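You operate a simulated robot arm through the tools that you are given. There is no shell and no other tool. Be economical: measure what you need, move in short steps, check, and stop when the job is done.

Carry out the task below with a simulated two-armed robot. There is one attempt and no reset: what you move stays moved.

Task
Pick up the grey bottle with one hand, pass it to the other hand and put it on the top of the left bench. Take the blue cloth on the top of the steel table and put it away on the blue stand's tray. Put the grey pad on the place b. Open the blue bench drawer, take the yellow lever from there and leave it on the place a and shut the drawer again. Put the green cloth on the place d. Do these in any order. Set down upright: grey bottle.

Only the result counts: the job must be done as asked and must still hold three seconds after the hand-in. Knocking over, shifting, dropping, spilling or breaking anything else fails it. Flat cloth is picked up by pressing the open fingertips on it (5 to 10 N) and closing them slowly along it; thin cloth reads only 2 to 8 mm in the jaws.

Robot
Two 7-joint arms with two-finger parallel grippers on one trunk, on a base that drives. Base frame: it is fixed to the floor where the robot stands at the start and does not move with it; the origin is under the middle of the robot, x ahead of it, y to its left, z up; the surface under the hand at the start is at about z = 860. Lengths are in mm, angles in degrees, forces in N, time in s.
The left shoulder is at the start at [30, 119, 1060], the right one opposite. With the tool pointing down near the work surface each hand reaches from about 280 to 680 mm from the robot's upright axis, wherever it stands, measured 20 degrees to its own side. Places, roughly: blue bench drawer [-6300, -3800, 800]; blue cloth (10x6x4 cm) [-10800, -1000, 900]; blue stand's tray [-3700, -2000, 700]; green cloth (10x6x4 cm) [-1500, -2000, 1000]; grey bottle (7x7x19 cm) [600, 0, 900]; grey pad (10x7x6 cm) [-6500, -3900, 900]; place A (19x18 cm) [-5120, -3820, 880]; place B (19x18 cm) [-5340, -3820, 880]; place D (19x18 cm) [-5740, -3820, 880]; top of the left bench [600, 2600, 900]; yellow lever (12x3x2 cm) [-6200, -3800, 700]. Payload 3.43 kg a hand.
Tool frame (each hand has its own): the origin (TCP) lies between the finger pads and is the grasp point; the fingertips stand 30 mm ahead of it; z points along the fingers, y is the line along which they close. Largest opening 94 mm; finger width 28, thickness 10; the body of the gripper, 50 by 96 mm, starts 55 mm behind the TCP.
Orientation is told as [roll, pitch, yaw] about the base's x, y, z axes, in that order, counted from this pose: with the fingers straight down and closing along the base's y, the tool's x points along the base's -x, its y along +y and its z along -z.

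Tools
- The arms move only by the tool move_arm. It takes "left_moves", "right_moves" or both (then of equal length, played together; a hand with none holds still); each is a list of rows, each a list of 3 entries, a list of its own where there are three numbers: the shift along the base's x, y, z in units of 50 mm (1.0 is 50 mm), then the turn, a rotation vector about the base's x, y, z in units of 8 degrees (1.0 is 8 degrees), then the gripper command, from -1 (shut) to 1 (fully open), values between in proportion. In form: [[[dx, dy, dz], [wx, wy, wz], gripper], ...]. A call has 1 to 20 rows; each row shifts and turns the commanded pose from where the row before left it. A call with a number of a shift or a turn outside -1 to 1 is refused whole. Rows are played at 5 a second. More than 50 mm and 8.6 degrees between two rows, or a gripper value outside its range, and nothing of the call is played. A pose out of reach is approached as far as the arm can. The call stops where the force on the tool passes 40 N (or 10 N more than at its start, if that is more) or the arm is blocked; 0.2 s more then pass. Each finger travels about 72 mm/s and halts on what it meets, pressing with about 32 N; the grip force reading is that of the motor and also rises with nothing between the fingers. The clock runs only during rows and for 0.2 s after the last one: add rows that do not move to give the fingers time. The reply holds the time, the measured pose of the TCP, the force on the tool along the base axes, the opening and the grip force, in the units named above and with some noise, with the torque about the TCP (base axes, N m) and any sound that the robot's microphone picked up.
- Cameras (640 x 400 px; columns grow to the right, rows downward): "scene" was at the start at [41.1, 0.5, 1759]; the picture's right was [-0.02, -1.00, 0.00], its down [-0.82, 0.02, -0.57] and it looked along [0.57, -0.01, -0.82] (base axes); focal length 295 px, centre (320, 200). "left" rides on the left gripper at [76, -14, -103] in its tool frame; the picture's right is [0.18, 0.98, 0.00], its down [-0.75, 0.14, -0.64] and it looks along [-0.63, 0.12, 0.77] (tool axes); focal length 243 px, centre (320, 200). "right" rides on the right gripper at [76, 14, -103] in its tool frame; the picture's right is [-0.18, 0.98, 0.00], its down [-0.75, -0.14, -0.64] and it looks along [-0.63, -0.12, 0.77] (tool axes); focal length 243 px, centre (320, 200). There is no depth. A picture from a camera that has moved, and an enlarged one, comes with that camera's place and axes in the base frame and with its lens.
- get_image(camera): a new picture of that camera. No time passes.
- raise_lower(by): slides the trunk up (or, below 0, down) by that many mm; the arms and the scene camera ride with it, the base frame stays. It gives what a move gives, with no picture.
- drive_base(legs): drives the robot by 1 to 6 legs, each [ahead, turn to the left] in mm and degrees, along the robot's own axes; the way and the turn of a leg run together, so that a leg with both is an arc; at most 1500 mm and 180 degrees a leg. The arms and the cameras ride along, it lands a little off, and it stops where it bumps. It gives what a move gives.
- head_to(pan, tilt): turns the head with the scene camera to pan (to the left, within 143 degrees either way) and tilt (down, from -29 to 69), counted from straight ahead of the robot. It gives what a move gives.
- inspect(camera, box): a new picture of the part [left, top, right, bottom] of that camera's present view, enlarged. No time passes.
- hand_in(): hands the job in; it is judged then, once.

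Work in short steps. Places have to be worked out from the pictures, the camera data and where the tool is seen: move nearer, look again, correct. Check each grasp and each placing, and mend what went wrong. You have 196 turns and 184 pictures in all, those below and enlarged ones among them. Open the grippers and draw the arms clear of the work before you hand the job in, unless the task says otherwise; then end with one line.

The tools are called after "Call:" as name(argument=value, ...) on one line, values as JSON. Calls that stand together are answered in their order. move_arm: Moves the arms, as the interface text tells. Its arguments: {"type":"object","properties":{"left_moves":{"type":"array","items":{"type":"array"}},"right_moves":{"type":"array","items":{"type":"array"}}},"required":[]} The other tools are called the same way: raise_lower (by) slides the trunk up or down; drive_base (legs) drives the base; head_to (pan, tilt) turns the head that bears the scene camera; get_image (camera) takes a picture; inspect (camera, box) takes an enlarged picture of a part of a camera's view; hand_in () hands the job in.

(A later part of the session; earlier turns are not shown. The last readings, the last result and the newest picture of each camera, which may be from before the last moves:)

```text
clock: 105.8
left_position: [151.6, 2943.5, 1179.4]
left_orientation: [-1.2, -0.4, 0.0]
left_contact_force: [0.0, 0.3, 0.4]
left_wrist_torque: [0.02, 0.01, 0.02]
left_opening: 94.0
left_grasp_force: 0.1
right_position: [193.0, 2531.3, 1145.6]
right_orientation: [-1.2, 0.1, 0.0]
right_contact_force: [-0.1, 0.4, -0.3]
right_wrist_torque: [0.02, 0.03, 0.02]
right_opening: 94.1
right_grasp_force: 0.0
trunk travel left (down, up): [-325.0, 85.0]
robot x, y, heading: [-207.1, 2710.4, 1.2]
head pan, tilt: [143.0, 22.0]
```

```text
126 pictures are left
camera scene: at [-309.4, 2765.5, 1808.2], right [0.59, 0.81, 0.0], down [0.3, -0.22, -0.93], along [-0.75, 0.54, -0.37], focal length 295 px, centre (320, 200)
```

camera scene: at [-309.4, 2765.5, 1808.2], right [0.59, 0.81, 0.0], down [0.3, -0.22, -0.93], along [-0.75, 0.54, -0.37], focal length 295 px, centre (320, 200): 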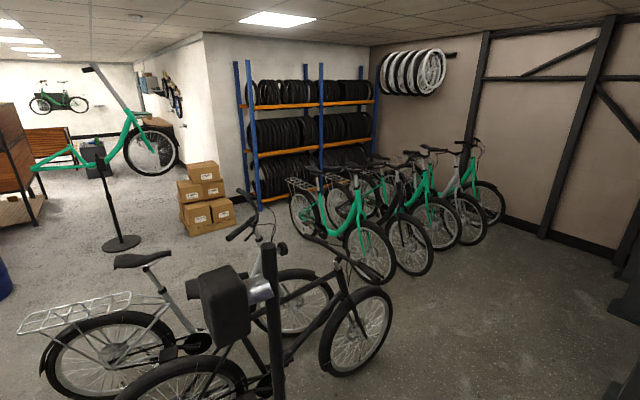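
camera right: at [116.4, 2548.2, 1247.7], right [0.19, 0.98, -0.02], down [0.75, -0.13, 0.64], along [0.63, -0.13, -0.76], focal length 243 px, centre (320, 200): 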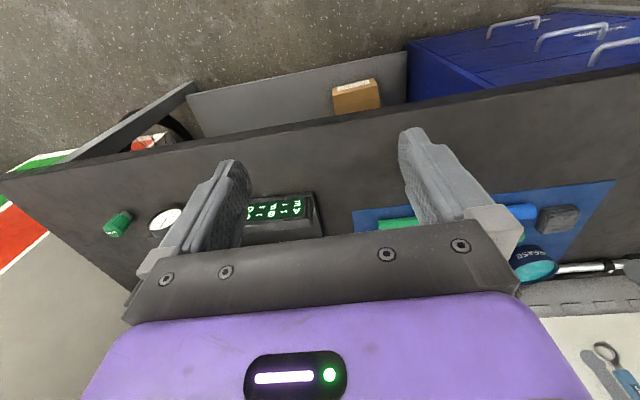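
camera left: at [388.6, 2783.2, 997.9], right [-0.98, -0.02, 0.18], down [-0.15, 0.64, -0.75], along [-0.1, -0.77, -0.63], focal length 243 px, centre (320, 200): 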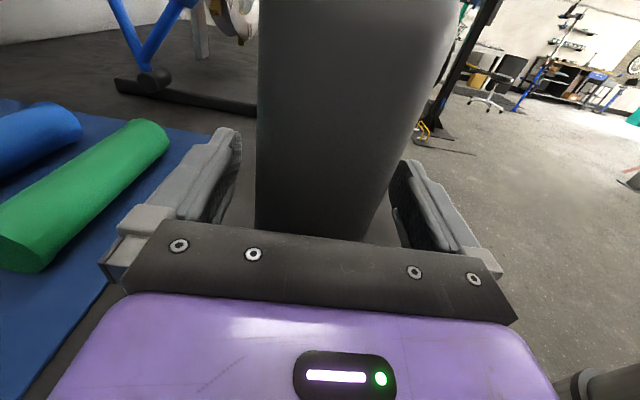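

Free lane: straight back south along x≈-230. Turn to face −y and drive to about y=200, then look.

Call:
drive_base(legs=[[0, -91], [1250, 0], [1250, 0]])

Call:
head_to(pan=25, tilt=25)

Call:
get_image(camera="scene")

Call:
head_to(pan=-40, tilt=25)

Call:
get_image(camera="scene")

```text
clock: 122.0
left_position: [18.6, -151.4, 1179.1]
left_orientation: [-1.2, -0.4, -91.4]
left_contact_force: [0.3, 0.0, 0.1]
left_wrist_torque: [-0.01, -0.02, -0.01]
left_opening: 93.9
left_grasp_force: 0.1
right_position: [-395.1, -183.7, 1145.3]
right_orientation: [-1.2, 0.0, -91.5]
right_contact_force: [0.2, -0.1, 0.0]
right_wrist_torque: [0.01, -0.01, -0.02]
right_opening: 93.8
right_grasp_force: 0.1
trunk travel left (down, up): [-325.0, 85.0]
robot x, y, heading: [-207.5, 210.0, -90.2]
head pan, tilt: [143.0, 22.0]
```

```text
clock: 123.9
left_position: [18.3, -151.6, 1179.2]
left_orientation: [-1.2, -0.3, -91.5]
left_contact_force: [0.5, -0.8, -0.4]
left_wrist_torque: [-0.01, 0.03, 0.0]
left_opening: 93.5
left_grasp_force: 0.1
right_position: [-395.0, -182.0, 1145.2]
right_orientation: [-1.2, 0.1, -91.5]
right_contact_force: [-0.1, 1.0, 0.0]
right_wrist_torque: [-0.02, 0.03, -0.02]
right_opening: 93.9
right_grasp_force: 0.1
trunk travel left (down, up): [-325.0, 85.0]
robot x, y, heading: [-211.3, 210.5, -90.1]
head pan, tilt: [25.0, 25.0]
```

```text
125 pictures are left
camera scene: at [-169.1, 158.2, 1803.3], right [-0.91, -0.42, 0.0], down [-0.18, 0.38, -0.91], along [0.38, -0.82, -0.42], focal length 295 px, centre (320, 200)
```

scene: 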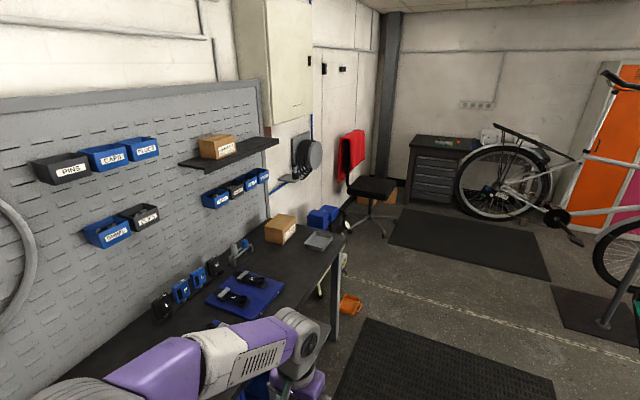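

```text
clock: 125.3
left_position: [18.1, -151.0, 1179.3]
left_orientation: [-1.2, -0.5, -91.5]
left_contact_force: [-0.4, -0.5, -0.1]
left_wrist_torque: [0.01, 0.01, -0.01]
left_opening: 94.2
left_grasp_force: 0.0
right_position: [-394.1, -182.3, 1144.9]
right_orientation: [-1.2, 0.0, -91.5]
right_contact_force: [0.1, 0.1, -0.1]
right_wrist_torque: [-0.02, 0.0, 0.03]
right_opening: 93.9
right_grasp_force: 0.1
trunk travel left (down, up): [-325.0, 85.0]
robot x, y, heading: [-210.1, 210.6, -90.2]
head pan, tilt: [-40.0, 25.0]
```

```text
124 pictures are left
camera scene: at [-267.2, 171.3, 1803.3], right [-0.76, 0.64, 0.0], down [0.27, 0.32, -0.91], along [-0.58, -0.69, -0.42], focal length 295 px, centre (320, 200)
```

scene: 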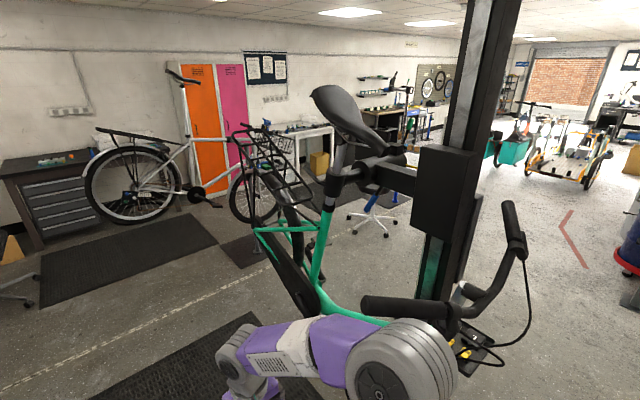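

Zoom at the expected location of the green cloth.

Call:
inspect(camera="scene", box=[200, 110, 360, 210])

```text
4.00 times, centred on (280, 160) of scene
camera zoom: at [-267.2, 171.3, 1803.3], right [-0.76, 0.64, 0.0], down [0.27, 0.32, -0.91], along [-0.58, -0.69, -0.42], focal length 1180 px, centre (480, 360)
```

zoom: 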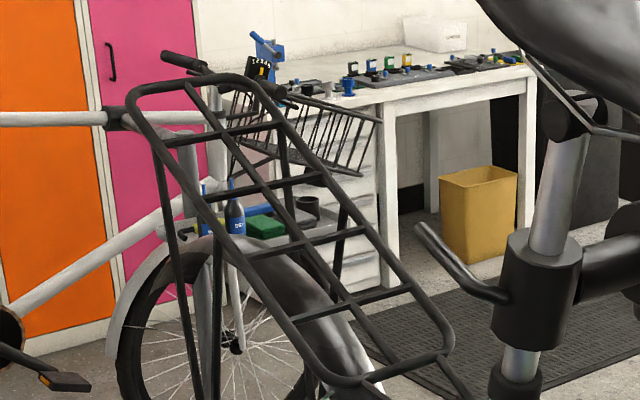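

The green cloth sits on a tray on the silver bike's stand, ≈[-1460, -1970, 1000]. Approach from the east: south to y≈-1700, then face −x.

Call:
drive_base(legs=[[950, 0], [950, 0], [0, -90], [400, 0]])

Call:
head_to(pan=15, tilt=35)

Call:
get_image(camera="scene")

```text
clock: 140.8
left_position: [-965.2, -1978.3, 1180.0]
left_orientation: [-1.3, -0.5, -179.4]
left_contact_force: [0.7, -0.3, 0.3]
left_wrist_torque: [-0.02, -0.03, 0.03]
left_opening: 94.0
left_grasp_force: 0.1
right_position: [-1011.2, -1565.9, 1144.6]
right_orientation: [-1.2, 0.0, -179.5]
right_contact_force: [0.1, -0.9, -0.1]
right_wrist_torque: [-0.01, -0.03, 0.01]
right_opening: 94.1
right_grasp_force: 0.1
trunk travel left (down, up): [-325.0, 85.0]
robot x, y, heading: [-612.4, -1737.6, -178.1]
head pan, tilt: [-40.0, 25.0]
```

```text
clock: 142.0
left_position: [-964.4, -1976.8, 1179.2]
left_orientation: [-1.2, -0.4, -179.5]
left_contact_force: [-0.5, 0.2, -0.4]
left_wrist_torque: [0.01, -0.01, 0.0]
left_opening: 94.0
left_grasp_force: 0.2
right_position: [-1010.8, -1564.9, 1145.3]
right_orientation: [-1.2, -0.1, -179.5]
right_contact_force: [-0.6, -0.9, -0.6]
right_wrist_torque: [-0.01, -0.01, -0.01]
right_opening: 94.1
right_grasp_force: 0.2
trunk travel left (down, up): [-325.0, 85.0]
robot x, y, heading: [-613.4, -1736.9, -178.3]
head pan, tilt: [15.0, 35.0]
```

```text
122 pictures are left
camera scene: at [-667.3, -1761.6, 1787.6], right [-0.29, 0.96, 0.0], down [0.55, 0.17, -0.82], along [-0.78, -0.24, -0.57], focal length 295 px, centre (320, 200)
```

scene: 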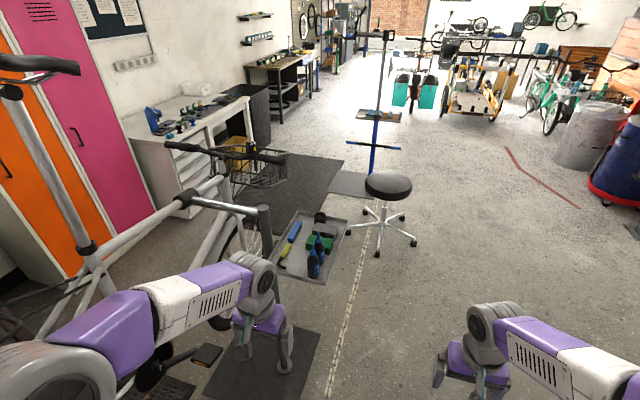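

The tray is in view. Zoom in.

Call:
inspect(camera="scene", box=[260, 195, 372, 295])

```text
4.00 times, centred on (316, 245) of scene
camera zoom: at [-667.3, -1761.6, 1787.6], right [-0.29, 0.96, 0.0], down [0.55, 0.17, -0.82], along [-0.78, -0.24, -0.57], focal length 1180 px, centre (336, 20)
```

zoom: 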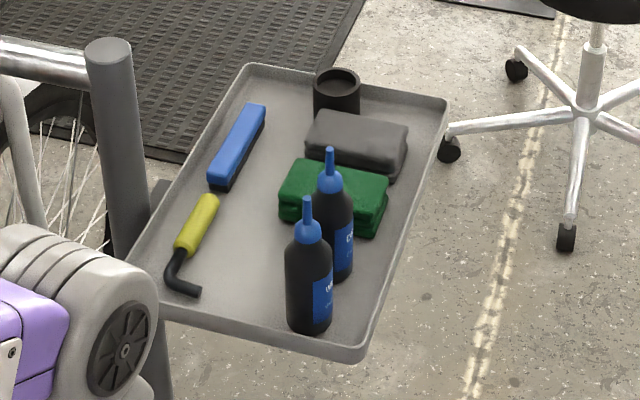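

Best approach is from the north side of the tray, facing −y. Drive to about [-1365, -1400] and turn to face the tray.

Call:
drive_base(legs=[[0, -26], [824, 0], [0, 114]])

Call:
head_to(pan=0, tilt=50)

Call:
get_image(camera="scene")

```text
clock: 152.5
left_position: [-1131.6, -1752.3, 1180.2]
left_orientation: [-1.1, -0.4, -94.8]
left_contact_force: [0.1, -0.1, -0.8]
left_wrist_torque: [0.01, -0.02, 0.02]
left_opening: 93.6
left_grasp_force: 0.1
right_position: [-1546.2, -1761.0, 1145.9]
right_orientation: [-1.2, 0.0, -94.7]
right_contact_force: [0.1, -0.4, 0.4]
right_wrist_torque: [-0.01, 0.01, 0.01]
right_opening: 93.9
right_grasp_force: 0.1
trunk travel left (down, up): [-325.0, 85.0]
robot x, y, heading: [-1334.2, -1376.2, -93.6]
head pan, tilt: [15.0, 35.0]
```

```text
clock: 153.3
left_position: [-1131.9, -1753.3, 1179.6]
left_orientation: [-1.2, -0.4, -94.7]
left_contact_force: [0.0, 0.2, -0.4]
left_wrist_torque: [-0.03, 0.02, 0.0]
left_opening: 94.0
left_grasp_force: 0.0
right_position: [-1547.0, -1760.2, 1144.5]
right_orientation: [-1.1, 0.0, -94.8]
right_contact_force: [-0.9, -0.1, 0.0]
right_wrist_torque: [0.0, -0.02, -0.02]
right_opening: 94.1
right_grasp_force: 0.2
trunk travel left (down, up): [-325.0, 85.0]
robot x, y, heading: [-1332.0, -1378.4, -93.3]
head pan, tilt: [0.0, 50.0]
```

```text
120 pictures are left
camera scene: at [-1339.8, -1424.3, 1765.9], right [-1.0, 0.06, 0.0], down [0.05, 0.76, -0.64], along [-0.04, -0.64, -0.77], focal length 295 px, centre (320, 200)
```

scene: 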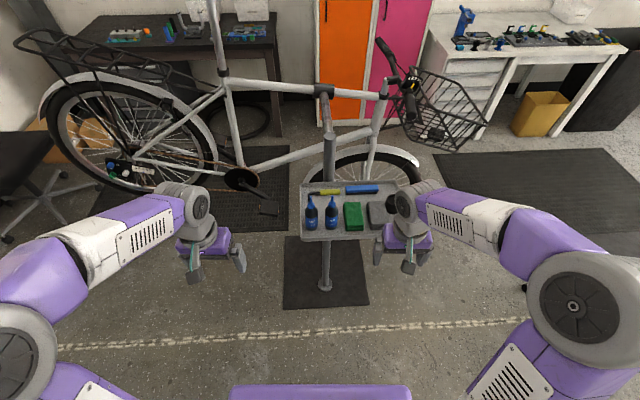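

Good view. Zoom on the tray for exact positions.

Call:
inspect(camera="scene", box=[290, 170, 402, 240])

```text
5.71 times, centred on (346, 205) of scene
camera zoom: at [-1339.8, -1424.3, 1765.9], right [-1.0, 0.06, 0.0], down [0.05, 0.76, -0.64], along [-0.04, -0.64, -0.77], focal length 1685 px, centre (171, 171)
```

zoom: 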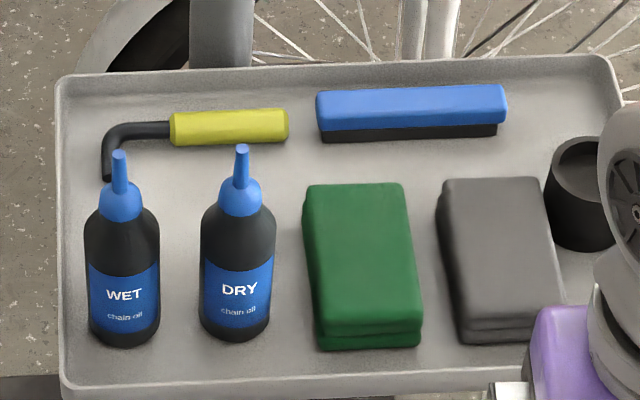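

Cloth centre ≈ [-1490, -2016], top z≈970, long axis along the robot heading; gaps of ~25 mm at its sides. Drive 100 mm closer and bring the right hand above it.

Call:
drive_base(legs=[[100, 0]])

Call:
move_arm(right_moves=[[[0.2, -0.3, 0], [0, 0, 0], 0.5], [[0.3, -0.7, 0], [0, 0, 0], 0.5], [[0.3, -0.7, 0], [0, 0, 0], 0.5], [[0.2, -0.7, 0], [0, 0, 0], 0.5], [[0.15, -0.7, 0], [0, 0, 0], 0.5], [[0, 0, 0], [0, 0, 0], 0.5]])

Call:
get_image(camera="right")

Call:
get_image(camera="scene")

```text
clock: 154.4
left_position: [-1138.2, -1854.9, 1180.2]
left_orientation: [-1.1, -0.5, -94.6]
left_contact_force: [-0.4, 0.3, 1.3]
left_wrist_torque: [0.01, 0.02, 0.0]
left_opening: 94.1
left_grasp_force: 0.0
right_position: [-1552.9, -1863.0, 1145.5]
right_orientation: [-1.2, 0.1, -94.8]
right_contact_force: [-0.1, -0.4, 0.3]
right_wrist_torque: [-0.01, 0.01, 0.0]
right_opening: 93.9
right_grasp_force: 0.0
trunk travel left (down, up): [-325.0, 85.0]
robot x, y, heading: [-1341.7, -1480.9, -93.7]
head pan, tilt: [0.0, 50.0]
```

```text
clock: 155.8
left_position: [-1138.3, -1854.4, 1180.2]
left_orientation: [-1.1, -0.4, -94.7]
left_contact_force: [0.3, -0.5, -0.1]
left_wrist_torque: [-0.01, 0.0, 0.02]
left_opening: 94.1
left_grasp_force: 0.1
right_position: [-1492.3, -2018.4, 1149.5]
right_orientation: [-1.2, 0.0, -94.8]
right_contact_force: [0.2, 0.3, -0.2]
right_wrist_torque: [-0.02, -0.02, -0.03]
right_opening: 70.6
right_grasp_force: 0.1
trunk travel left (down, up): [-325.0, 85.0]
robot x, y, heading: [-1342.3, -1482.8, -93.4]
head pan, tilt: [0.0, 50.0]
```

```text
118 pictures are left
camera right: at [-1470.0, -1943.6, 1250.4], right [0.96, -0.27, -0.02], down [-0.19, -0.74, 0.65], along [-0.19, -0.62, -0.76], focal length 243 px, centre (320, 200)
```

right: 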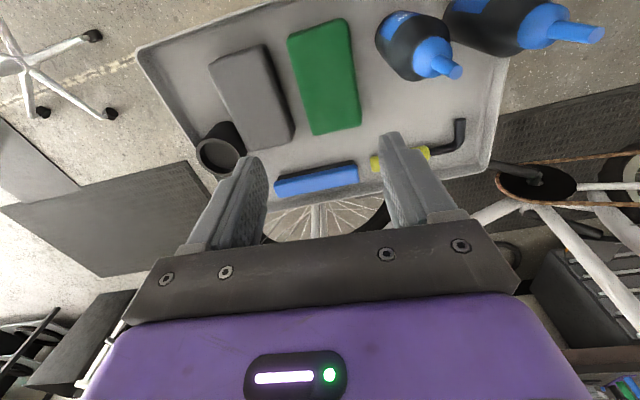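

```text
117 pictures are left
camera scene: at [-1346.5, -1525.9, 1765.9], right [-1.0, 0.06, 0.0], down [0.05, 0.76, -0.64], along [-0.04, -0.64, -0.77], focal length 295 px, centre (320, 200)
```

scene: 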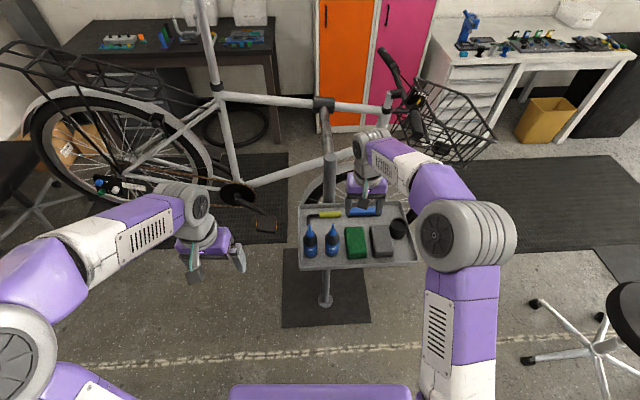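

Position agrees; the hand is right above. Descend to z≈1010 and check the finger gaps.

Call:
move_arm(right_moves=[[[0.04, 0, -0.7], [0, 0, 0.25], 0.5], [[0, 0, -0.7], [0, 0, 0], 0.5], [[0, 0, -0.7], [0, 0, 0], 0.5], [[0, 0, -0.6], [0, 0, 0], 0.5], [[0, 0, 0], [0, 0, 0], 0.5]])

Call:
get_image(camera="right")

Call:
inspect(camera="scene", box=[290, 200, 420, 280])

```text
clock: 157.1
left_position: [-1137.8, -1855.3, 1180.5]
left_orientation: [-1.3, -0.5, -94.7]
left_contact_force: [-0.4, -1.1, -0.3]
left_wrist_torque: [0.03, 0.01, 0.01]
left_opening: 93.8
left_grasp_force: 0.0
right_position: [-1494.3, -2021.0, 1020.5]
right_orientation: [-0.7, -1.1, -92.9]
right_contact_force: [1.1, 5.6, 20.4]
right_wrist_torque: [0.41, -0.83, 0.28]
right_opening: 70.7
right_grasp_force: 0.1
trunk travel left (down, up): [-325.0, 85.0]
robot x, y, heading: [-1340.8, -1483.6, -93.5]
head pan, tilt: [0.0, 50.0]
stopped in row 5 (right hand): the force on the tool passed its limit at 46 N (the readings are from after the stop); the commanded pose is now the measured one
```

```text
116 pictures are left
camera right: at [-1474.2, -1943.2, 1122.0], right [0.97, -0.23, -0.01], down [-0.17, -0.73, 0.66], along [-0.16, -0.64, -0.75], focal length 243 px, centre (320, 200)
```

right: 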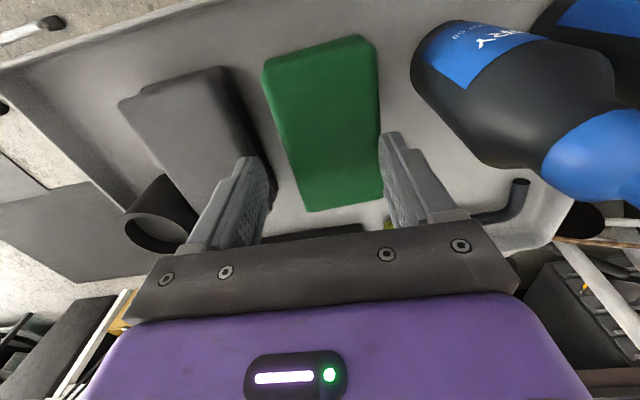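

```text
4.92 times, centred on (355, 240) of scene
camera zoom: at [-1345.9, -1525.3, 1765.9], right [-1.0, 0.06, 0.0], down [0.05, 0.76, -0.64], along [-0.04, -0.64, -0.77], focal length 1452 px, centre (148, 3)
```

zoom: 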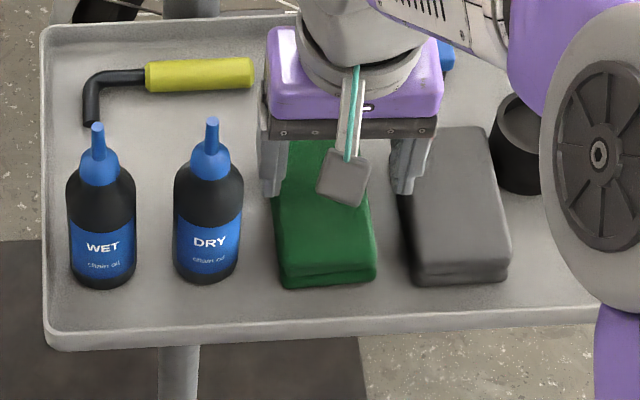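

Contact: the east finger came down on the cloth's edge. Recompute centre ≈ [-1484, -2014]. Raise, shift 10 mm east, and descend again with care.

Call:
move_arm(right_moves=[[[0, 0, 0.5], [0, 0, 0], 0.5], [[0.2, 0.14, 0], [0, 0, 0], 0.55], [[0, 0, -0.35], [0, 0, 0], 0.55], [[0, 0, 0], [0, 0, 0], 0.55]])

Call:
get_image(camera="right")

```text
clock: 158.1
left_position: [-1139.6, -1854.3, 1180.7]
left_orientation: [-1.2, -0.6, -94.6]
left_contact_force: [0.0, -0.4, -0.5]
left_wrist_torque: [-0.01, -0.02, -0.02]
left_opening: 94.1
left_grasp_force: 0.1
right_position: [-1484.1, -2013.5, 1026.0]
right_orientation: [-0.9, -0.9, -92.8]
right_contact_force: [0.1, 0.3, -0.2]
right_wrist_torque: [-0.04, -0.02, -0.02]
right_opening: 73.0
right_grasp_force: 0.0
trunk travel left (down, up): [-325.0, 85.0]
robot x, y, heading: [-1340.5, -1480.9, -93.4]
head pan, tilt: [0.0, 50.0]
```

```text
114 pictures are left
camera right: at [-1465.6, -1936.6, 1127.1], right [0.97, -0.23, -0.01], down [-0.17, -0.74, 0.66], along [-0.16, -0.64, -0.75], focal length 243 px, centre (320, 200)
```

right: 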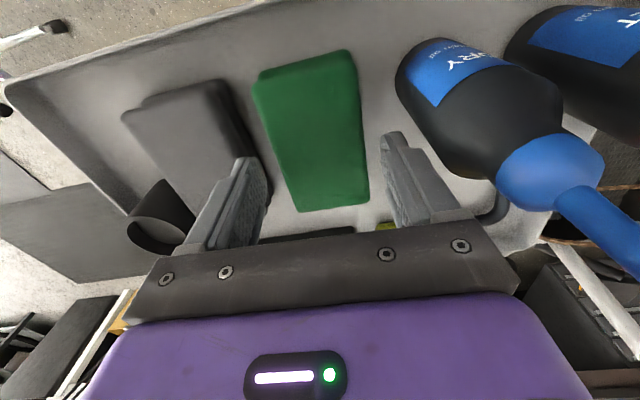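

By projection the hand is centred (7–8 mm each side), but the west finger grazes the grey cloth's edge. Narrow to 65 mm and lower.

Call:
move_arm(right_moves=[[[0.03, 0, 0], [0, 0, 0], 0.38], [[0, 0, -0.25], [0, 0, 0], 0.38], [[0, 0, -0.25], [0, 0, 0], 0.38], [[0, 0, -0.2], [0, 0, 0], 0.38], [[0, 0, 0], [0, 0, 0], 0.38]])

Call:
get_image(camera="right")

```text
clock: 158.7
left_position: [-1139.4, -1853.3, 1179.8]
left_orientation: [-1.1, -0.5, -94.6]
left_contact_force: [0.4, -1.0, 0.1]
left_wrist_torque: [-0.03, -0.04, -0.01]
left_opening: 93.9
left_grasp_force: 0.1
right_position: [-1482.9, -2014.6, 1020.4]
right_orientation: [-0.7, -1.4, -93.1]
right_contact_force: [0.8, 11.5, 22.6]
right_wrist_torque: [0.61, 0.69, -0.34]
right_opening: 65.0
right_grasp_force: 0.1
trunk travel left (down, up): [-325.0, 85.0]
robot x, y, heading: [-1339.3, -1482.6, -93.6]
head pan, tilt: [0.0, 50.0]
stopped in row 3 (right hand): the force on the tool passed its limit at 47 N (the readings are from after the stop); the commanded pose is now the measured one
```

```text
113 pictures are left
camera right: at [-1463.6, -1937.2, 1120.7], right [0.97, -0.23, -0.01], down [-0.17, -0.73, 0.66], along [-0.16, -0.64, -0.75], focal length 243 px, centre (320, 200)
```

right: 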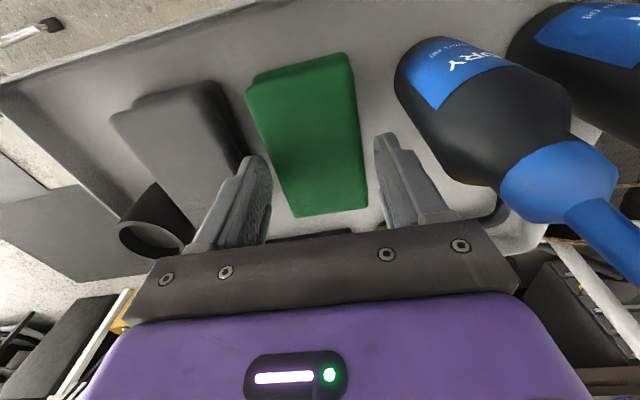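

Both contacts fit a cloth about 60 mm wide spanning x≈-1516…-1456 with top z≈990. Rise, centre at x=-1486 with 75 mm opening, and go down again.

Call:
move_arm(right_moves=[[[0, 0, 0.3], [0.05, 0.1, 0], 0.6], [[-0.07, 0, 0], [0, 0, 0], 0.6], [[0, 0, -0.25], [0, 0, 0], 0.6], [[0, 0, -0.15], [0, 0, 0], 0.6], [[0, 0, -0.15], [0, 0, 0], 0.6], [[0, 0, -0.15], [0, 0, 0], 0.6], [[0, 0, 0], [0, 0, 0], 0.6]])

Call:
get_image(camera="right")

```text
clock: 160.3
left_position: [-1137.8, -1854.9, 1178.9]
left_orientation: [-1.2, -0.4, -94.8]
left_contact_force: [0.0, -0.3, 0.0]
left_wrist_torque: [0.05, -0.01, -0.02]
left_opening: 94.1
left_grasp_force: 0.1
right_position: [-1487.8, -2015.8, 995.8]
right_orientation: [-1.7, -1.0, -93.0]
right_contact_force: [-0.5, -0.6, -0.1]
right_wrist_torque: [0.0, 0.05, -0.01]
right_opening: 75.3
right_grasp_force: 0.0
trunk travel left (down, up): [-325.0, 85.0]
robot x, y, heading: [-1345.6, -1481.9, -93.6]
head pan, tilt: [0.0, 50.0]
```

```text
112 pictures are left
camera right: at [-1465.8, -1938.6, 1096.9], right [0.97, -0.23, -0.02], down [-0.16, -0.73, 0.66], along [-0.17, -0.64, -0.75], focal length 243 px, centre (320, 200)
```

right: 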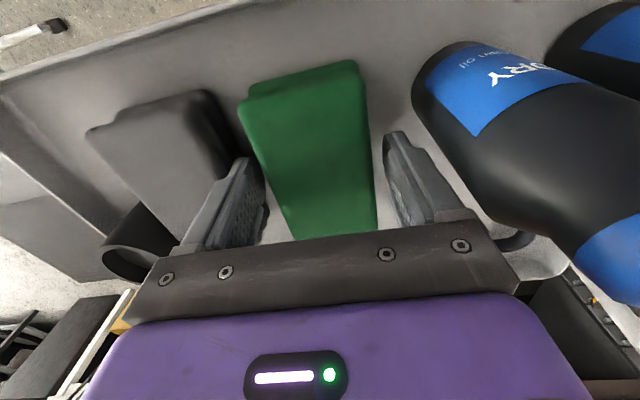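

No contact now; the fingers straddle the cloth. Lower 8 mm more and close.

Call:
move_arm(right_moves=[[[0, 0, -0.16], [0, 0, 0], 0.6], [[0, 0, 0], [0, 0, 0], 0.3], [[0, 0, 0], [0, 0, 0], 0], [[0, 0, 0], [0, 0, 0], -0.5], [[0, 0, 0], [0, 0, 0], -1], [[0, 0, 0], [0, 0, 0], -1]])

Call:
get_image(camera="right")

```text
clock: 161.7
left_position: [-1137.8, -1853.7, 1179.9]
left_orientation: [-1.3, -0.5, -94.7]
left_contact_force: [-0.1, 0.1, -0.3]
left_wrist_torque: [0.0, 0.0, 0.01]
left_opening: 94.4
left_grasp_force: 0.1
right_position: [-1485.0, -2015.1, 990.2]
right_orientation: [-1.7, -1.2, -92.9]
right_contact_force: [-2.4, -0.7, 15.5]
right_wrist_torque: [0.22, 0.46, 0.19]
right_opening: 64.2
right_grasp_force: 31.9
trunk travel left (down, up): [-325.0, 85.0]
robot x, y, heading: [-1342.0, -1482.8, -93.4]
head pan, tilt: [0.0, 50.0]
```

```text
111 pictures are left
camera right: at [-1465.7, -1938.2, 1090.5], right [0.97, -0.23, -0.02], down [-0.16, -0.73, 0.66], along [-0.17, -0.64, -0.75], focal length 243 px, centre (320, 200)
```

right: 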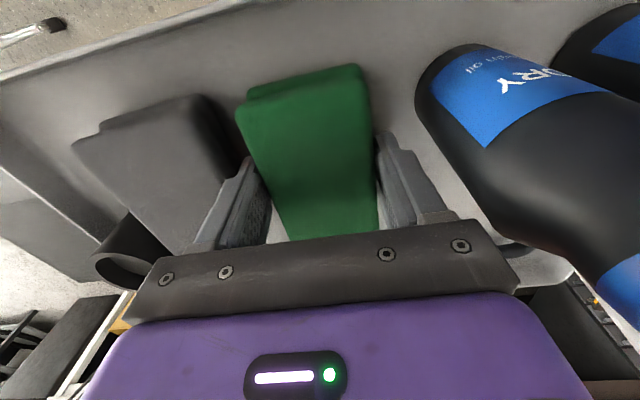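

Gripped at 64 mm. Lift straight up.

Call:
move_arm(right_moves=[[[0, 0, 0.3], [0, 0, 0], -1], [[0, 0, 0.6], [0, 0, 0], -1], [[0, 0, 0.8], [0, 0, 0], -1], [[0, 0, 0.8], [0, 0, 0], -1], [[0, 0, 0.8], [0, 0, 0], -1], [[0, 0, 0], [0, 0, 0], -1]])

Call:
get_image(camera="right")

Call:
get_image(camera="scene")

```text
clock: 163.1
left_position: [-1138.3, -1855.7, 1179.1]
left_orientation: [-1.2, -0.4, -94.7]
left_contact_force: [0.3, -0.3, 0.6]
left_wrist_torque: [0.0, 0.03, -0.02]
left_opening: 94.0
left_grasp_force: 0.0
right_position: [-1489.0, -2015.4, 1152.8]
right_orientation: [-1.6, -1.0, -92.9]
right_contact_force: [-0.1, 0.0, 0.2]
right_wrist_torque: [-0.01, 0.02, 0.0]
right_opening: 63.6
right_grasp_force: 31.7
trunk travel left (down, up): [-325.0, 85.0]
robot x, y, heading: [-1344.1, -1484.2, -93.6]
head pan, tilt: [0.0, 50.0]
```

```text
110 pictures are left
camera right: at [-1467.8, -1939.2, 1254.0], right [0.97, -0.23, -0.02], down [-0.16, -0.74, 0.66], along [-0.17, -0.64, -0.75], focal length 243 px, centre (320, 200)
```

right: 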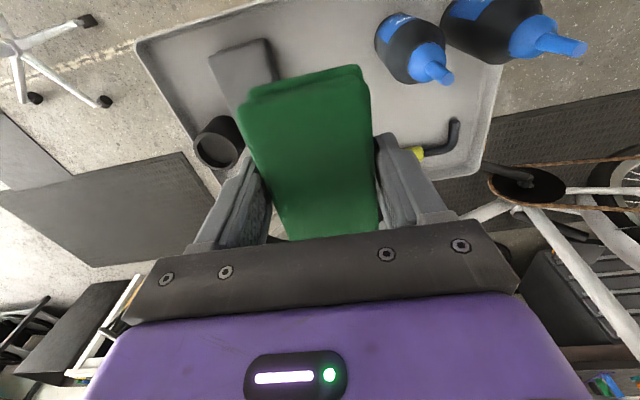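

```text
109 pictures are left
camera scene: at [-1346.3, -1527.6, 1765.8], right [-1.0, 0.06, 0.0], down [0.05, 0.76, -0.64], along [-0.04, -0.64, -0.77], focal length 295 px, centre (320, 200)
```

scene: 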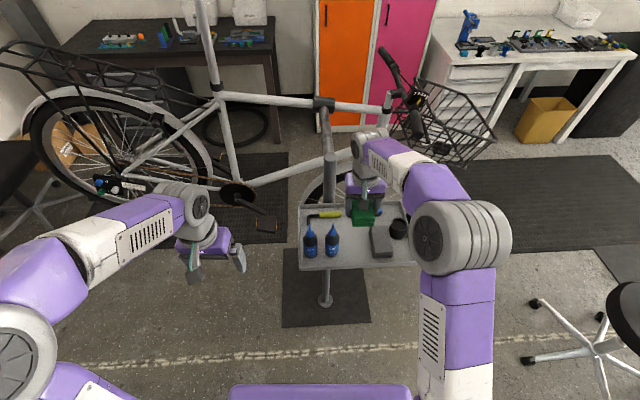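

Cloth secured and the tray is otherwise unchanged. Retract the right hand and raise the left a bit before turning.

Call:
move_arm(right_moves=[[[0, 0.7, 0.3], [0.2, 0.1, 0], -1], [[-0.3, 0.8, 0.3], [0, 0, 0], -1], [[-0.3, 0.8, 0.3], [0, 0, 0], -1], [[-0.3, 0.8, 0.3], [0, 0, 0], -1], [[0, 0, 0], [0, 0, 0], -1]], left_moves=[[[0, 0.4, 0.5], [0, 0, 0], 1], [[0, 0.4, 0.5], [0, 0, 0], 1], [[0, 0, 0.3], [0, 0, 0], 1], [[0, 0, 0], [0, 0, 0], 1], [[0, 0, 0], [0, 0, 0], 1]])

Call:
drive_base(legs=[[-60, 0], [0, -85]])

Call:
head_to(pan=0, tilt=20)

Call:
get_image(camera="scene")

```text
clock: 164.3
left_position: [-1138.7, -1815.4, 1246.2]
left_orientation: [-1.2, -0.5, -94.7]
left_contact_force: [0.3, 0.3, 0.6]
left_wrist_torque: [0.01, 0.0, -0.01]
left_opening: 94.1
left_grasp_force: 0.0
right_position: [-1532.1, -1866.0, 1214.0]
right_orientation: [-2.6, 0.6, -92.9]
right_contact_force: [-0.7, 0.4, -1.0]
right_wrist_torque: [0.0, 0.03, -0.02]
right_opening: 63.8
right_grasp_force: 31.7
trunk travel left (down, up): [-325.0, 85.0]
robot x, y, heading: [-1343.4, -1484.9, -93.6]
head pan, tilt: [0.0, 50.0]
```

```text
clock: 168.8
left_position: [-1642.2, -1666.6, 1246.2]
left_orientation: [-1.3, -0.4, -177.3]
left_contact_force: [0.5, 0.0, 0.0]
left_wrist_torque: [0.03, -0.03, 0.0]
left_opening: 94.2
left_grasp_force: 0.0
right_position: [-1742.0, -1283.3, 1214.4]
right_orientation: [-2.5, 0.6, -175.6]
right_contact_force: [-0.3, -0.1, 0.3]
right_wrist_torque: [0.01, 0.01, 0.0]
right_opening: 63.5
right_grasp_force: 32.0
trunk travel left (down, up): [-325.0, 85.0]
robot x, y, heading: [-1337.3, -1421.9, -176.1]
head pan, tilt: [0.0, 50.0]
```

```text
clock: 169.8
left_position: [-1643.2, -1666.9, 1245.5]
left_orientation: [-1.2, -0.3, -177.5]
left_contact_force: [-0.3, 0.0, -0.6]
left_wrist_torque: [-0.01, 0.0, -0.04]
left_opening: 94.2
left_grasp_force: 0.1
right_position: [-1741.7, -1283.4, 1214.7]
right_orientation: [-2.5, 0.6, -175.7]
right_contact_force: [0.4, 0.1, -1.3]
right_wrist_torque: [0.0, 0.02, -0.03]
right_opening: 63.9
right_grasp_force: 31.6
trunk travel left (down, up): [-325.0, 85.0]
robot x, y, heading: [-1336.3, -1421.8, -176.3]
head pan, tilt: [0.0, 20.0]
```

```text
108 pictures are left
camera scene: at [-1402.8, -1424.8, 1811.3], right [-0.07, 1.0, 0.0], down [0.34, 0.02, -0.94], along [-0.94, -0.06, -0.34], focal length 295 px, centre (320, 200)
```

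scene: 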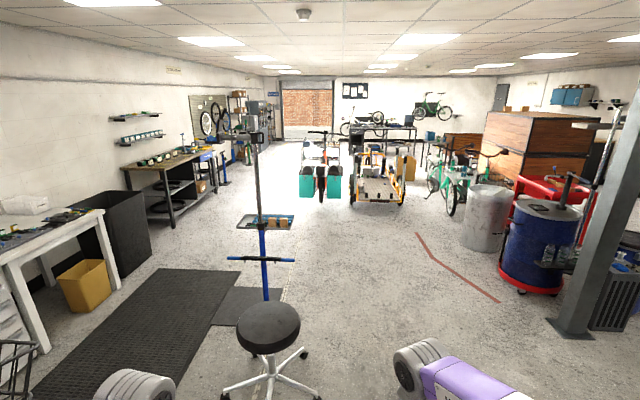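

The route: pass north of the stool and blue stand, then curve to the blue bench at about [-5500, -3100].

Call:
drive_base(legs=[[0, -21], [1427, 0], [0, 34.6], [840, 0], [840, 0]])

Call:
head_to(pan=35, tilt=20)

Call:
get_image(camera="scene")

```text
clock: 187.9
left_position: [-4571.1, -1754.2, 1245.7]
left_orientation: [-1.2, -0.4, -165.9]
left_contact_force: [1.2, 1.0, -0.6]
left_wrist_torque: [-0.02, -0.03, 0.01]
left_opening: 94.1
left_grasp_force: 0.1
right_position: [-4744.7, -1397.9, 1213.9]
right_orientation: [-2.5, 0.6, -164.1]
right_contact_force: [-0.6, 0.0, 0.0]
right_wrist_torque: [0.02, 0.04, 0.0]
right_opening: 63.4
right_grasp_force: 31.7
trunk travel left (down, up): [-325.0, 85.0]
robot x, y, heading: [-4320.6, -1456.7, -164.9]
head pan, tilt: [0.0, 20.0]
```

```text
clock: 188.9
left_position: [-4571.2, -1753.4, 1246.4]
left_orientation: [-1.1, -0.5, -165.9]
left_contact_force: [0.6, -1.1, -0.1]
left_wrist_torque: [0.01, 0.0, 0.01]
left_opening: 94.0
left_grasp_force: 0.1
right_position: [-4746.5, -1397.2, 1215.0]
right_orientation: [-2.5, 0.5, -164.1]
right_contact_force: [0.2, 0.2, -1.8]
right_wrist_torque: [0.02, 0.02, 0.0]
right_opening: 63.4
right_grasp_force: 32.4
trunk travel left (down, up): [-325.0, 85.0]
robot x, y, heading: [-4321.2, -1453.2, -164.8]
head pan, tilt: [35.0, 20.0]
```

```text
107 pictures are left
camera scene: at [-4354.1, -1515.8, 1811.4], right [-0.77, 0.64, 0.0], down [0.22, 0.26, -0.94], along [-0.6, -0.72, -0.34], focal length 295 px, centre (320, 200)
```

scene: 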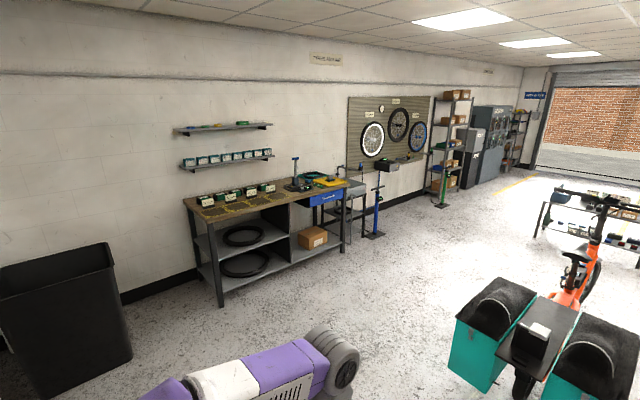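

The bench's front edge is at y≈-3745. Drive to about [-5640, -3100] and face it.

Call:
drive_base(legs=[[0, 36.2], [1055, 0], [1055, 0], [0, 38.5]])

Call:
head_to(pan=0, tilt=40)

Call:
get_image(camera="scene")

```text
clock: 203.0
left_position: [-5416.9, -3465.0, 1244.9]
left_orientation: [-1.1, -0.4, -90.8]
left_contact_force: [0.6, 0.2, 0.6]
left_wrist_torque: [0.01, 0.0, 0.02]
left_opening: 94.0
left_grasp_force: 0.0
right_position: [-5804.9, -3541.6, 1215.2]
right_orientation: [-2.6, 0.6, -89.1]
right_contact_force: [0.3, 0.2, -0.5]
right_wrist_torque: [0.01, 0.0, 0.01]
right_opening: 63.7
right_grasp_force: 31.6
trunk travel left (down, up): [-325.0, 85.0]
robot x, y, heading: [-5640.8, -3149.7, -89.4]
head pan, tilt: [35.0, 20.0]
```

```text
clock: 204.0
left_position: [-5416.7, -3465.9, 1245.8]
left_orientation: [-1.2, -0.5, -90.8]
left_contact_force: [1.0, -0.3, 0.1]
left_wrist_torque: [0.03, -0.04, 0.01]
left_opening: 93.9
left_grasp_force: 0.0
right_position: [-5804.9, -3542.1, 1215.4]
right_orientation: [-2.5, 0.5, -89.0]
right_contact_force: [-0.7, 0.7, -0.3]
right_wrist_torque: [-0.03, -0.01, -0.03]
right_opening: 63.4
right_grasp_force: 32.1
trunk travel left (down, up): [-325.0, 85.0]
robot x, y, heading: [-5641.9, -3148.5, -89.4]
head pan, tilt: [0.0, 40.0]
```

```text
106 pictures are left
camera scene: at [-5642.7, -3200.4, 1780.1], right [-1.0, -0.01, 0.0], down [0.0, 0.64, -0.77], along [0.01, -0.77, -0.64], focal length 295 px, centre (320, 200)
```

scene: 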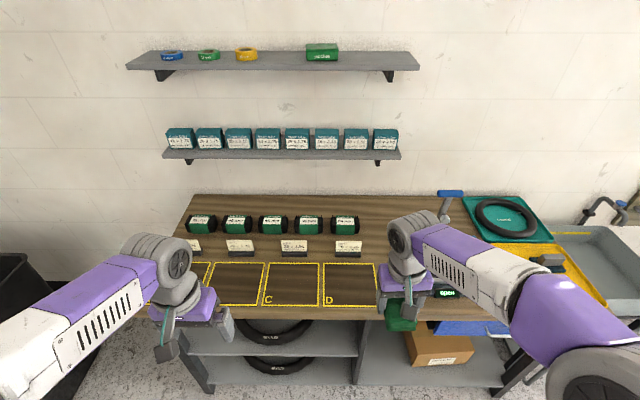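

Places A–D are visible; D's centre computes to ≈[-5732, -3820, 870]. Drive 200 mm closer and move the cloth above D.

Call:
drive_base(legs=[[200, 0]])

Call:
head_to(pan=0, tilt=52)

Call:
get_image(camera="scene")

Call:
get_image(camera="right")

```text
clock: 205.6
left_position: [-5417.8, -3663.1, 1245.8]
left_orientation: [-1.2, -0.4, -91.1]
left_contact_force: [0.0, -0.5, 0.1]
left_wrist_torque: [0.03, 0.01, 0.02]
left_opening: 93.8
left_grasp_force: 0.0
right_position: [-5807.1, -3737.6, 1214.4]
right_orientation: [-2.6, 0.5, -89.4]
right_contact_force: [0.3, 1.3, -0.2]
right_wrist_torque: [0.03, 0.03, 0.0]
right_opening: 63.4
right_grasp_force: 31.7
trunk travel left (down, up): [-325.0, 85.0]
robot x, y, heading: [-5640.4, -3346.8, -90.1]
head pan, tilt: [0.0, 40.0]
```

```text
clock: 206.3
left_position: [-5418.3, -3663.7, 1245.2]
left_orientation: [-1.2, -0.5, -91.1]
left_contact_force: [0.0, -0.6, 0.6]
left_wrist_torque: [0.02, 0.0, 0.01]
left_opening: 93.7
left_grasp_force: 0.1
right_position: [-5807.1, -3737.6, 1215.0]
right_orientation: [-2.5, 0.5, -89.3]
right_contact_force: [0.9, 0.0, -0.5]
right_wrist_torque: [0.01, -0.02, 0.0]
right_opening: 63.2
right_grasp_force: 32.3
trunk travel left (down, up): [-325.0, 85.0]
robot x, y, heading: [-5641.3, -3345.6, -90.3]
head pan, tilt: [0.0, 52.0]
```

```text
105 pictures are left
camera scene: at [-5642.5, -3386.9, 1763.2], right [-1.0, 0.0, 0.0], down [0.0, 0.79, -0.62], along [0.0, -0.62, -0.79], focal length 295 px, centre (320, 200)
```

scene: 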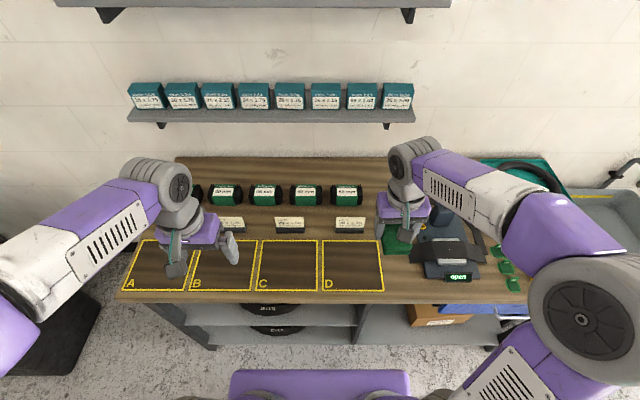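

```text
104 pictures are left
camera right: at [-5789.8, -3661.0, 1317.9], right [0.98, -0.17, -0.04], down [-0.1, -0.76, 0.64], along [-0.14, -0.63, -0.77], focal length 243 px, centre (320, 200)
```

right: 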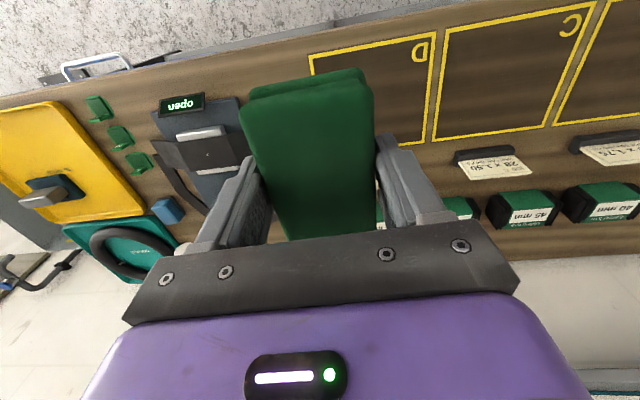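

Move the cloth over D's centre [-5745, -3815] and descend to about z=930.

Call:
move_arm(right_moves=[[[0.4, -0.5, 0], [0, 0, 0], -1], [[0.4, -0.5, -0.2], [0, 0, 0], -1], [[0.44, -0.55, -0.5], [0.3, -0.06, -0.1], -1], [[0, 0, -0.8], [0, 0, 0], -1], [[0, 0, -0.9], [0, 0, 0], -1], [[0, 0, -0.9], [0, 0, 0], -1], [[0, 0, -0.9], [0, 0, 0], -1], [[0, 0, -0.9], [0, 0, 0], -1], [[0, 0, -0.6], [0, 0, 0], -1], [[0, 0, 0], [0, 0, 0], -1]])

Call:
get_image(camera="scene")

```text
clock: 208.5
left_position: [-5418.0, -3662.7, 1246.7]
left_orientation: [-1.3, -0.5, -91.1]
left_contact_force: [-0.1, -0.3, 0.0]
left_wrist_torque: [0.0, 0.02, -0.03]
left_opening: 94.0
left_grasp_force: 0.0
right_position: [-5745.6, -3817.1, 930.8]
right_orientation: [-1.9, 2.9, -90.2]
right_contact_force: [0.5, 0.4, -0.9]
right_wrist_torque: [-0.01, 0.0, 0.0]
right_opening: 63.3
right_grasp_force: 32.0
trunk travel left (down, up): [-325.0, 85.0]
robot x, y, heading: [-5639.3, -3344.3, -90.1]
head pan, tilt: [0.0, 52.0]
```

```text
103 pictures are left
camera scene: at [-5642.5, -3386.8, 1763.2], right [-1.0, 0.0, 0.0], down [0.0, 0.79, -0.62], along [0.0, -0.62, -0.79], focal length 295 px, centre (320, 200)
```

scene: 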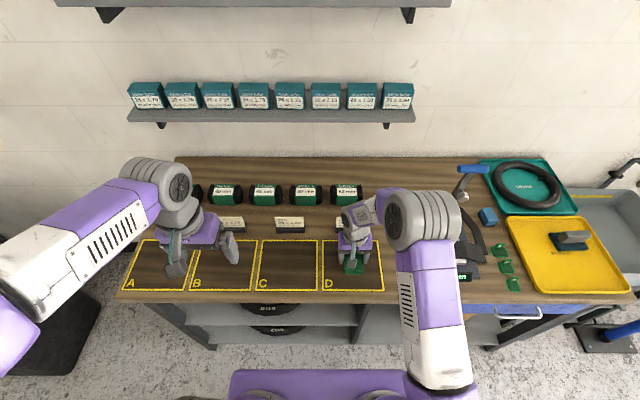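

Correct the small tilt and creep down to contact.

Call:
move_arm(right_moves=[[[0, 0, 0], [-0.36, -0.24, 0], -1], [[0, 0, -0.2], [0, 0, 0], -1], [[0, 0, -0.12], [0, 0, 0], -1], [[0, 0, -0.08], [0, 0, 0], -1], [[0, 0, 0], [0, 0, 0], -1]])

Call:
get_image(camera="right")

```text
clock: 209.7
left_position: [-5418.1, -3660.4, 1247.0]
left_orientation: [-1.2, -0.6, -91.1]
left_contact_force: [0.6, -0.3, 0.2]
left_wrist_torque: [0.02, 0.0, 0.04]
left_opening: 94.0
left_grasp_force: 0.0
right_position: [-5744.3, -3815.3, 913.6]
right_orientation: [0.1, -0.4, -90.1]
right_contact_force: [-2.1, 3.0, 36.6]
right_wrist_torque: [-0.01, 0.04, -0.03]
right_opening: 63.6
right_grasp_force: 32.3
trunk travel left (down, up): [-325.0, 85.0]
robot x, y, heading: [-5639.0, -3344.3, -89.9]
head pan, tilt: [0.0, 52.0]
```

```text
102 pictures are left
camera right: at [-5730.7, -3737.9, 1015.9], right [0.98, -0.19, 0.0], down [-0.14, -0.75, 0.65], along [-0.12, -0.64, -0.76], focal length 243 px, centre (320, 200)
```

right: 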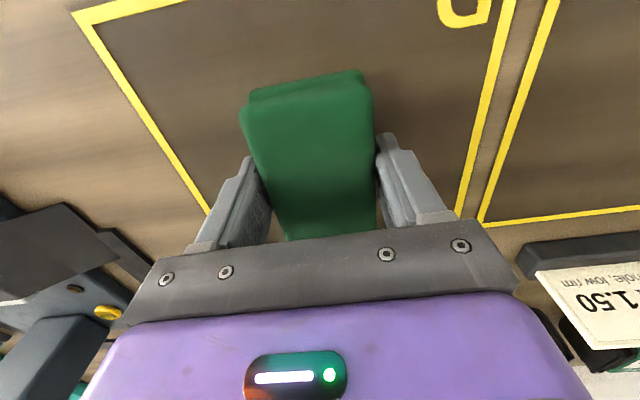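

The cloth rests on D's middle (37 N contact). Open and lift away.

Call:
move_arm(right_moves=[[[0, 0, 0.04], [0, 0, 0], 0.45], [[0, 0, 0], [0, 0, 0], 0.7], [[0, 0, 0], [0, 0, 0], 0.7], [[0, 0, 0.3], [0, 0, 0], 0.7], [[0, 0, 0.7], [0, 0, 0], 1], [[0, 0, 0.9], [0, 0, 0], 1], [[0, 0, 0.9], [0, 0, 0], 1], [[0, 0, 0.9], [0, 0, 0], 1], [[0, 0, 0.9], [0, 0, 0], 1], [[0, 0, 0], [0, 0, 0], 1]])

Call:
get_image(camera="right")

Call:
get_image(camera="scene")

```text
clock: 211.9
left_position: [-5418.2, -3664.1, 1245.5]
left_orientation: [-1.2, -0.5, -91.1]
left_contact_force: [0.7, -0.1, 0.8]
left_wrist_torque: [0.01, 0.0, 0.0]
left_opening: 93.9
left_grasp_force: 0.0
right_position: [-5745.2, -3813.2, 1141.0]
right_orientation: [-0.1, 0.1, -90.1]
right_contact_force: [0.4, 0.2, 0.6]
right_wrist_torque: [0.0, 0.01, 0.02]
right_opening: 93.7
right_grasp_force: 0.0
trunk travel left (down, up): [-325.0, 85.0]
robot x, y, heading: [-5644.4, -3339.9, -90.1]
head pan, tilt: [0.0, 52.0]
```

```text
101 pictures are left
camera right: at [-5730.9, -3736.8, 1243.9], right [0.98, -0.19, 0.0], down [-0.14, -0.75, 0.64], along [-0.12, -0.63, -0.77], focal length 243 px, centre (320, 200)
```

right: 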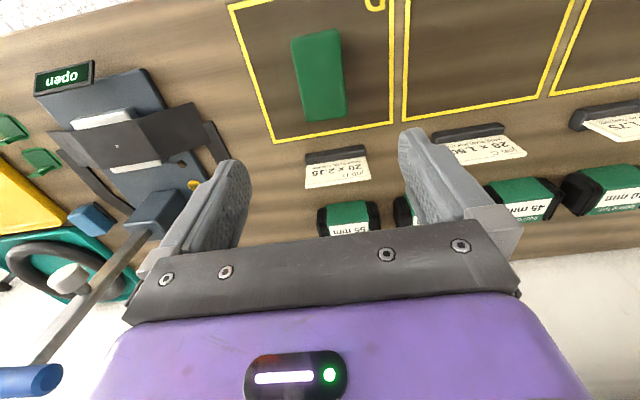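

```text
100 pictures are left
camera scene: at [-5642.4, -3387.6, 1763.1], right [-1.0, 0.0, 0.0], down [0.0, 0.79, -0.62], along [0.0, -0.62, -0.79], focal length 295 px, centre (320, 200)
```

scene: 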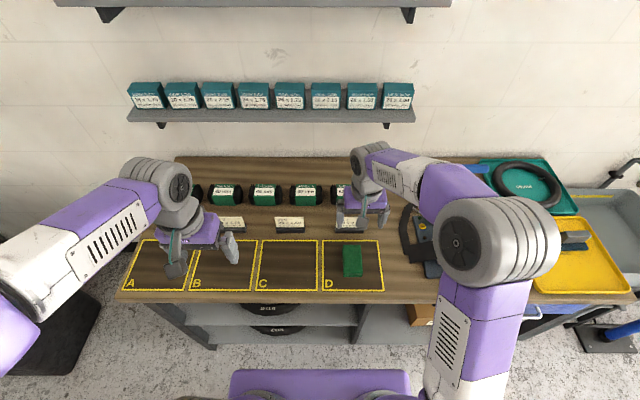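

Green cloth is on D. Now retract and go to a station in front of the drawer and pad, x≈-6380.

Call:
move_arm(right_moves=[[[-0.4, 0.7, 0.2], [0, 0, 0], 1], [[-0.4, 0.7, 0.2], [0, 0, 0], 1], [[-0.4, 0.4, 0], [0, 0, 0], 1], [[0, 0, 0], [0, 0, 0], 1]])

Call:
drive_base(legs=[[-250, 0], [0, -90], [740, 0], [0, 90]])

Call:
get_image(camera="scene")

```text
clock: 212.9
left_position: [-5417.9, -3662.7, 1244.7]
left_orientation: [-1.3, -0.4, -91.1]
left_contact_force: [-0.1, 0.5, 0.0]
left_wrist_torque: [-0.03, -0.03, -0.03]
left_opening: 93.9
left_grasp_force: 0.0
right_position: [-5806.6, -3726.7, 1160.4]
right_orientation: [-0.2, 0.2, -90.0]
right_contact_force: [0.2, 0.1, -0.1]
right_wrist_torque: [-0.02, 0.03, 0.02]
right_opening: 93.9
right_grasp_force: 0.0
trunk travel left (down, up): [-325.0, 85.0]
robot x, y, heading: [-5640.0, -3343.9, -90.1]
head pan, tilt: [0.0, 52.0]
```

```text
clock: 226.1
left_position: [-6148.5, -3401.4, 1246.4]
left_orientation: [-1.2, -0.4, -90.2]
left_contact_force: [0.1, 0.6, -0.1]
left_wrist_torque: [0.01, 0.0, 0.0]
left_opening: 93.9
left_grasp_force: 0.1
right_position: [-6535.9, -3472.2, 1160.4]
right_orientation: [-0.1, 0.0, -89.2]
right_contact_force: [0.2, -0.4, 0.0]
right_wrist_torque: [-0.02, 0.0, 0.04]
right_opening: 94.1
right_grasp_force: 0.1
trunk travel left (down, up): [-325.0, 85.0]
robot x, y, heading: [-6378.4, -3087.6, -89.1]
head pan, tilt: [0.0, 52.0]
```

```text
99 pictures are left
camera scene: at [-6377.5, -3130.0, 1763.2], right [-1.0, -0.02, 0.0], down [-0.01, 0.79, -0.62], along [0.01, -0.62, -0.79], focal length 295 px, centre (320, 200)
```

scene: 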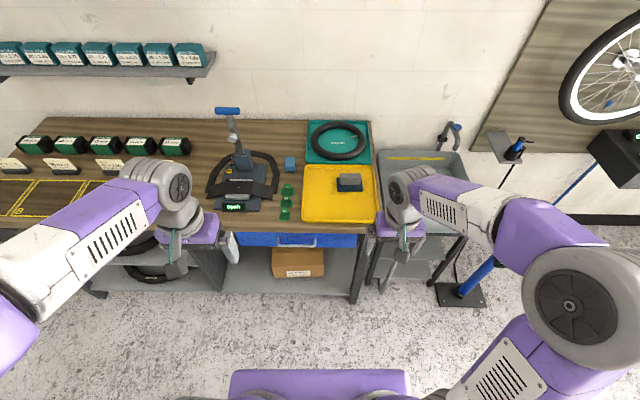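

Call:
inspect(camera="scene", box=[225, 150, 385, 260])

```text
3.64 times, centred on (305, 205) of scene
camera zoom: at [-6377.5, -3130.0, 1763.2], right [-1.0, -0.02, 0.0], down [-0.01, 0.79, -0.62], along [0.01, -0.62, -0.79], focal length 1072 px, centre (374, 182)
```

zoom: 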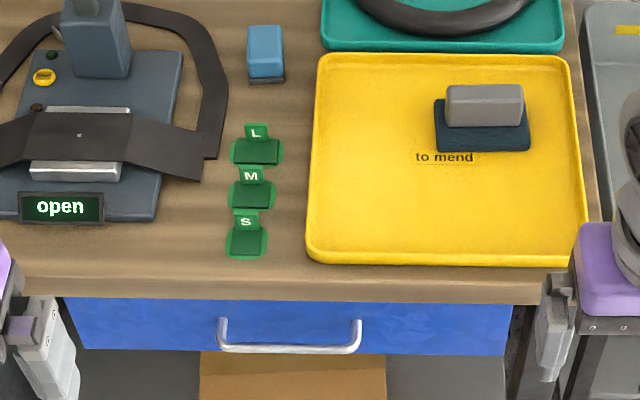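

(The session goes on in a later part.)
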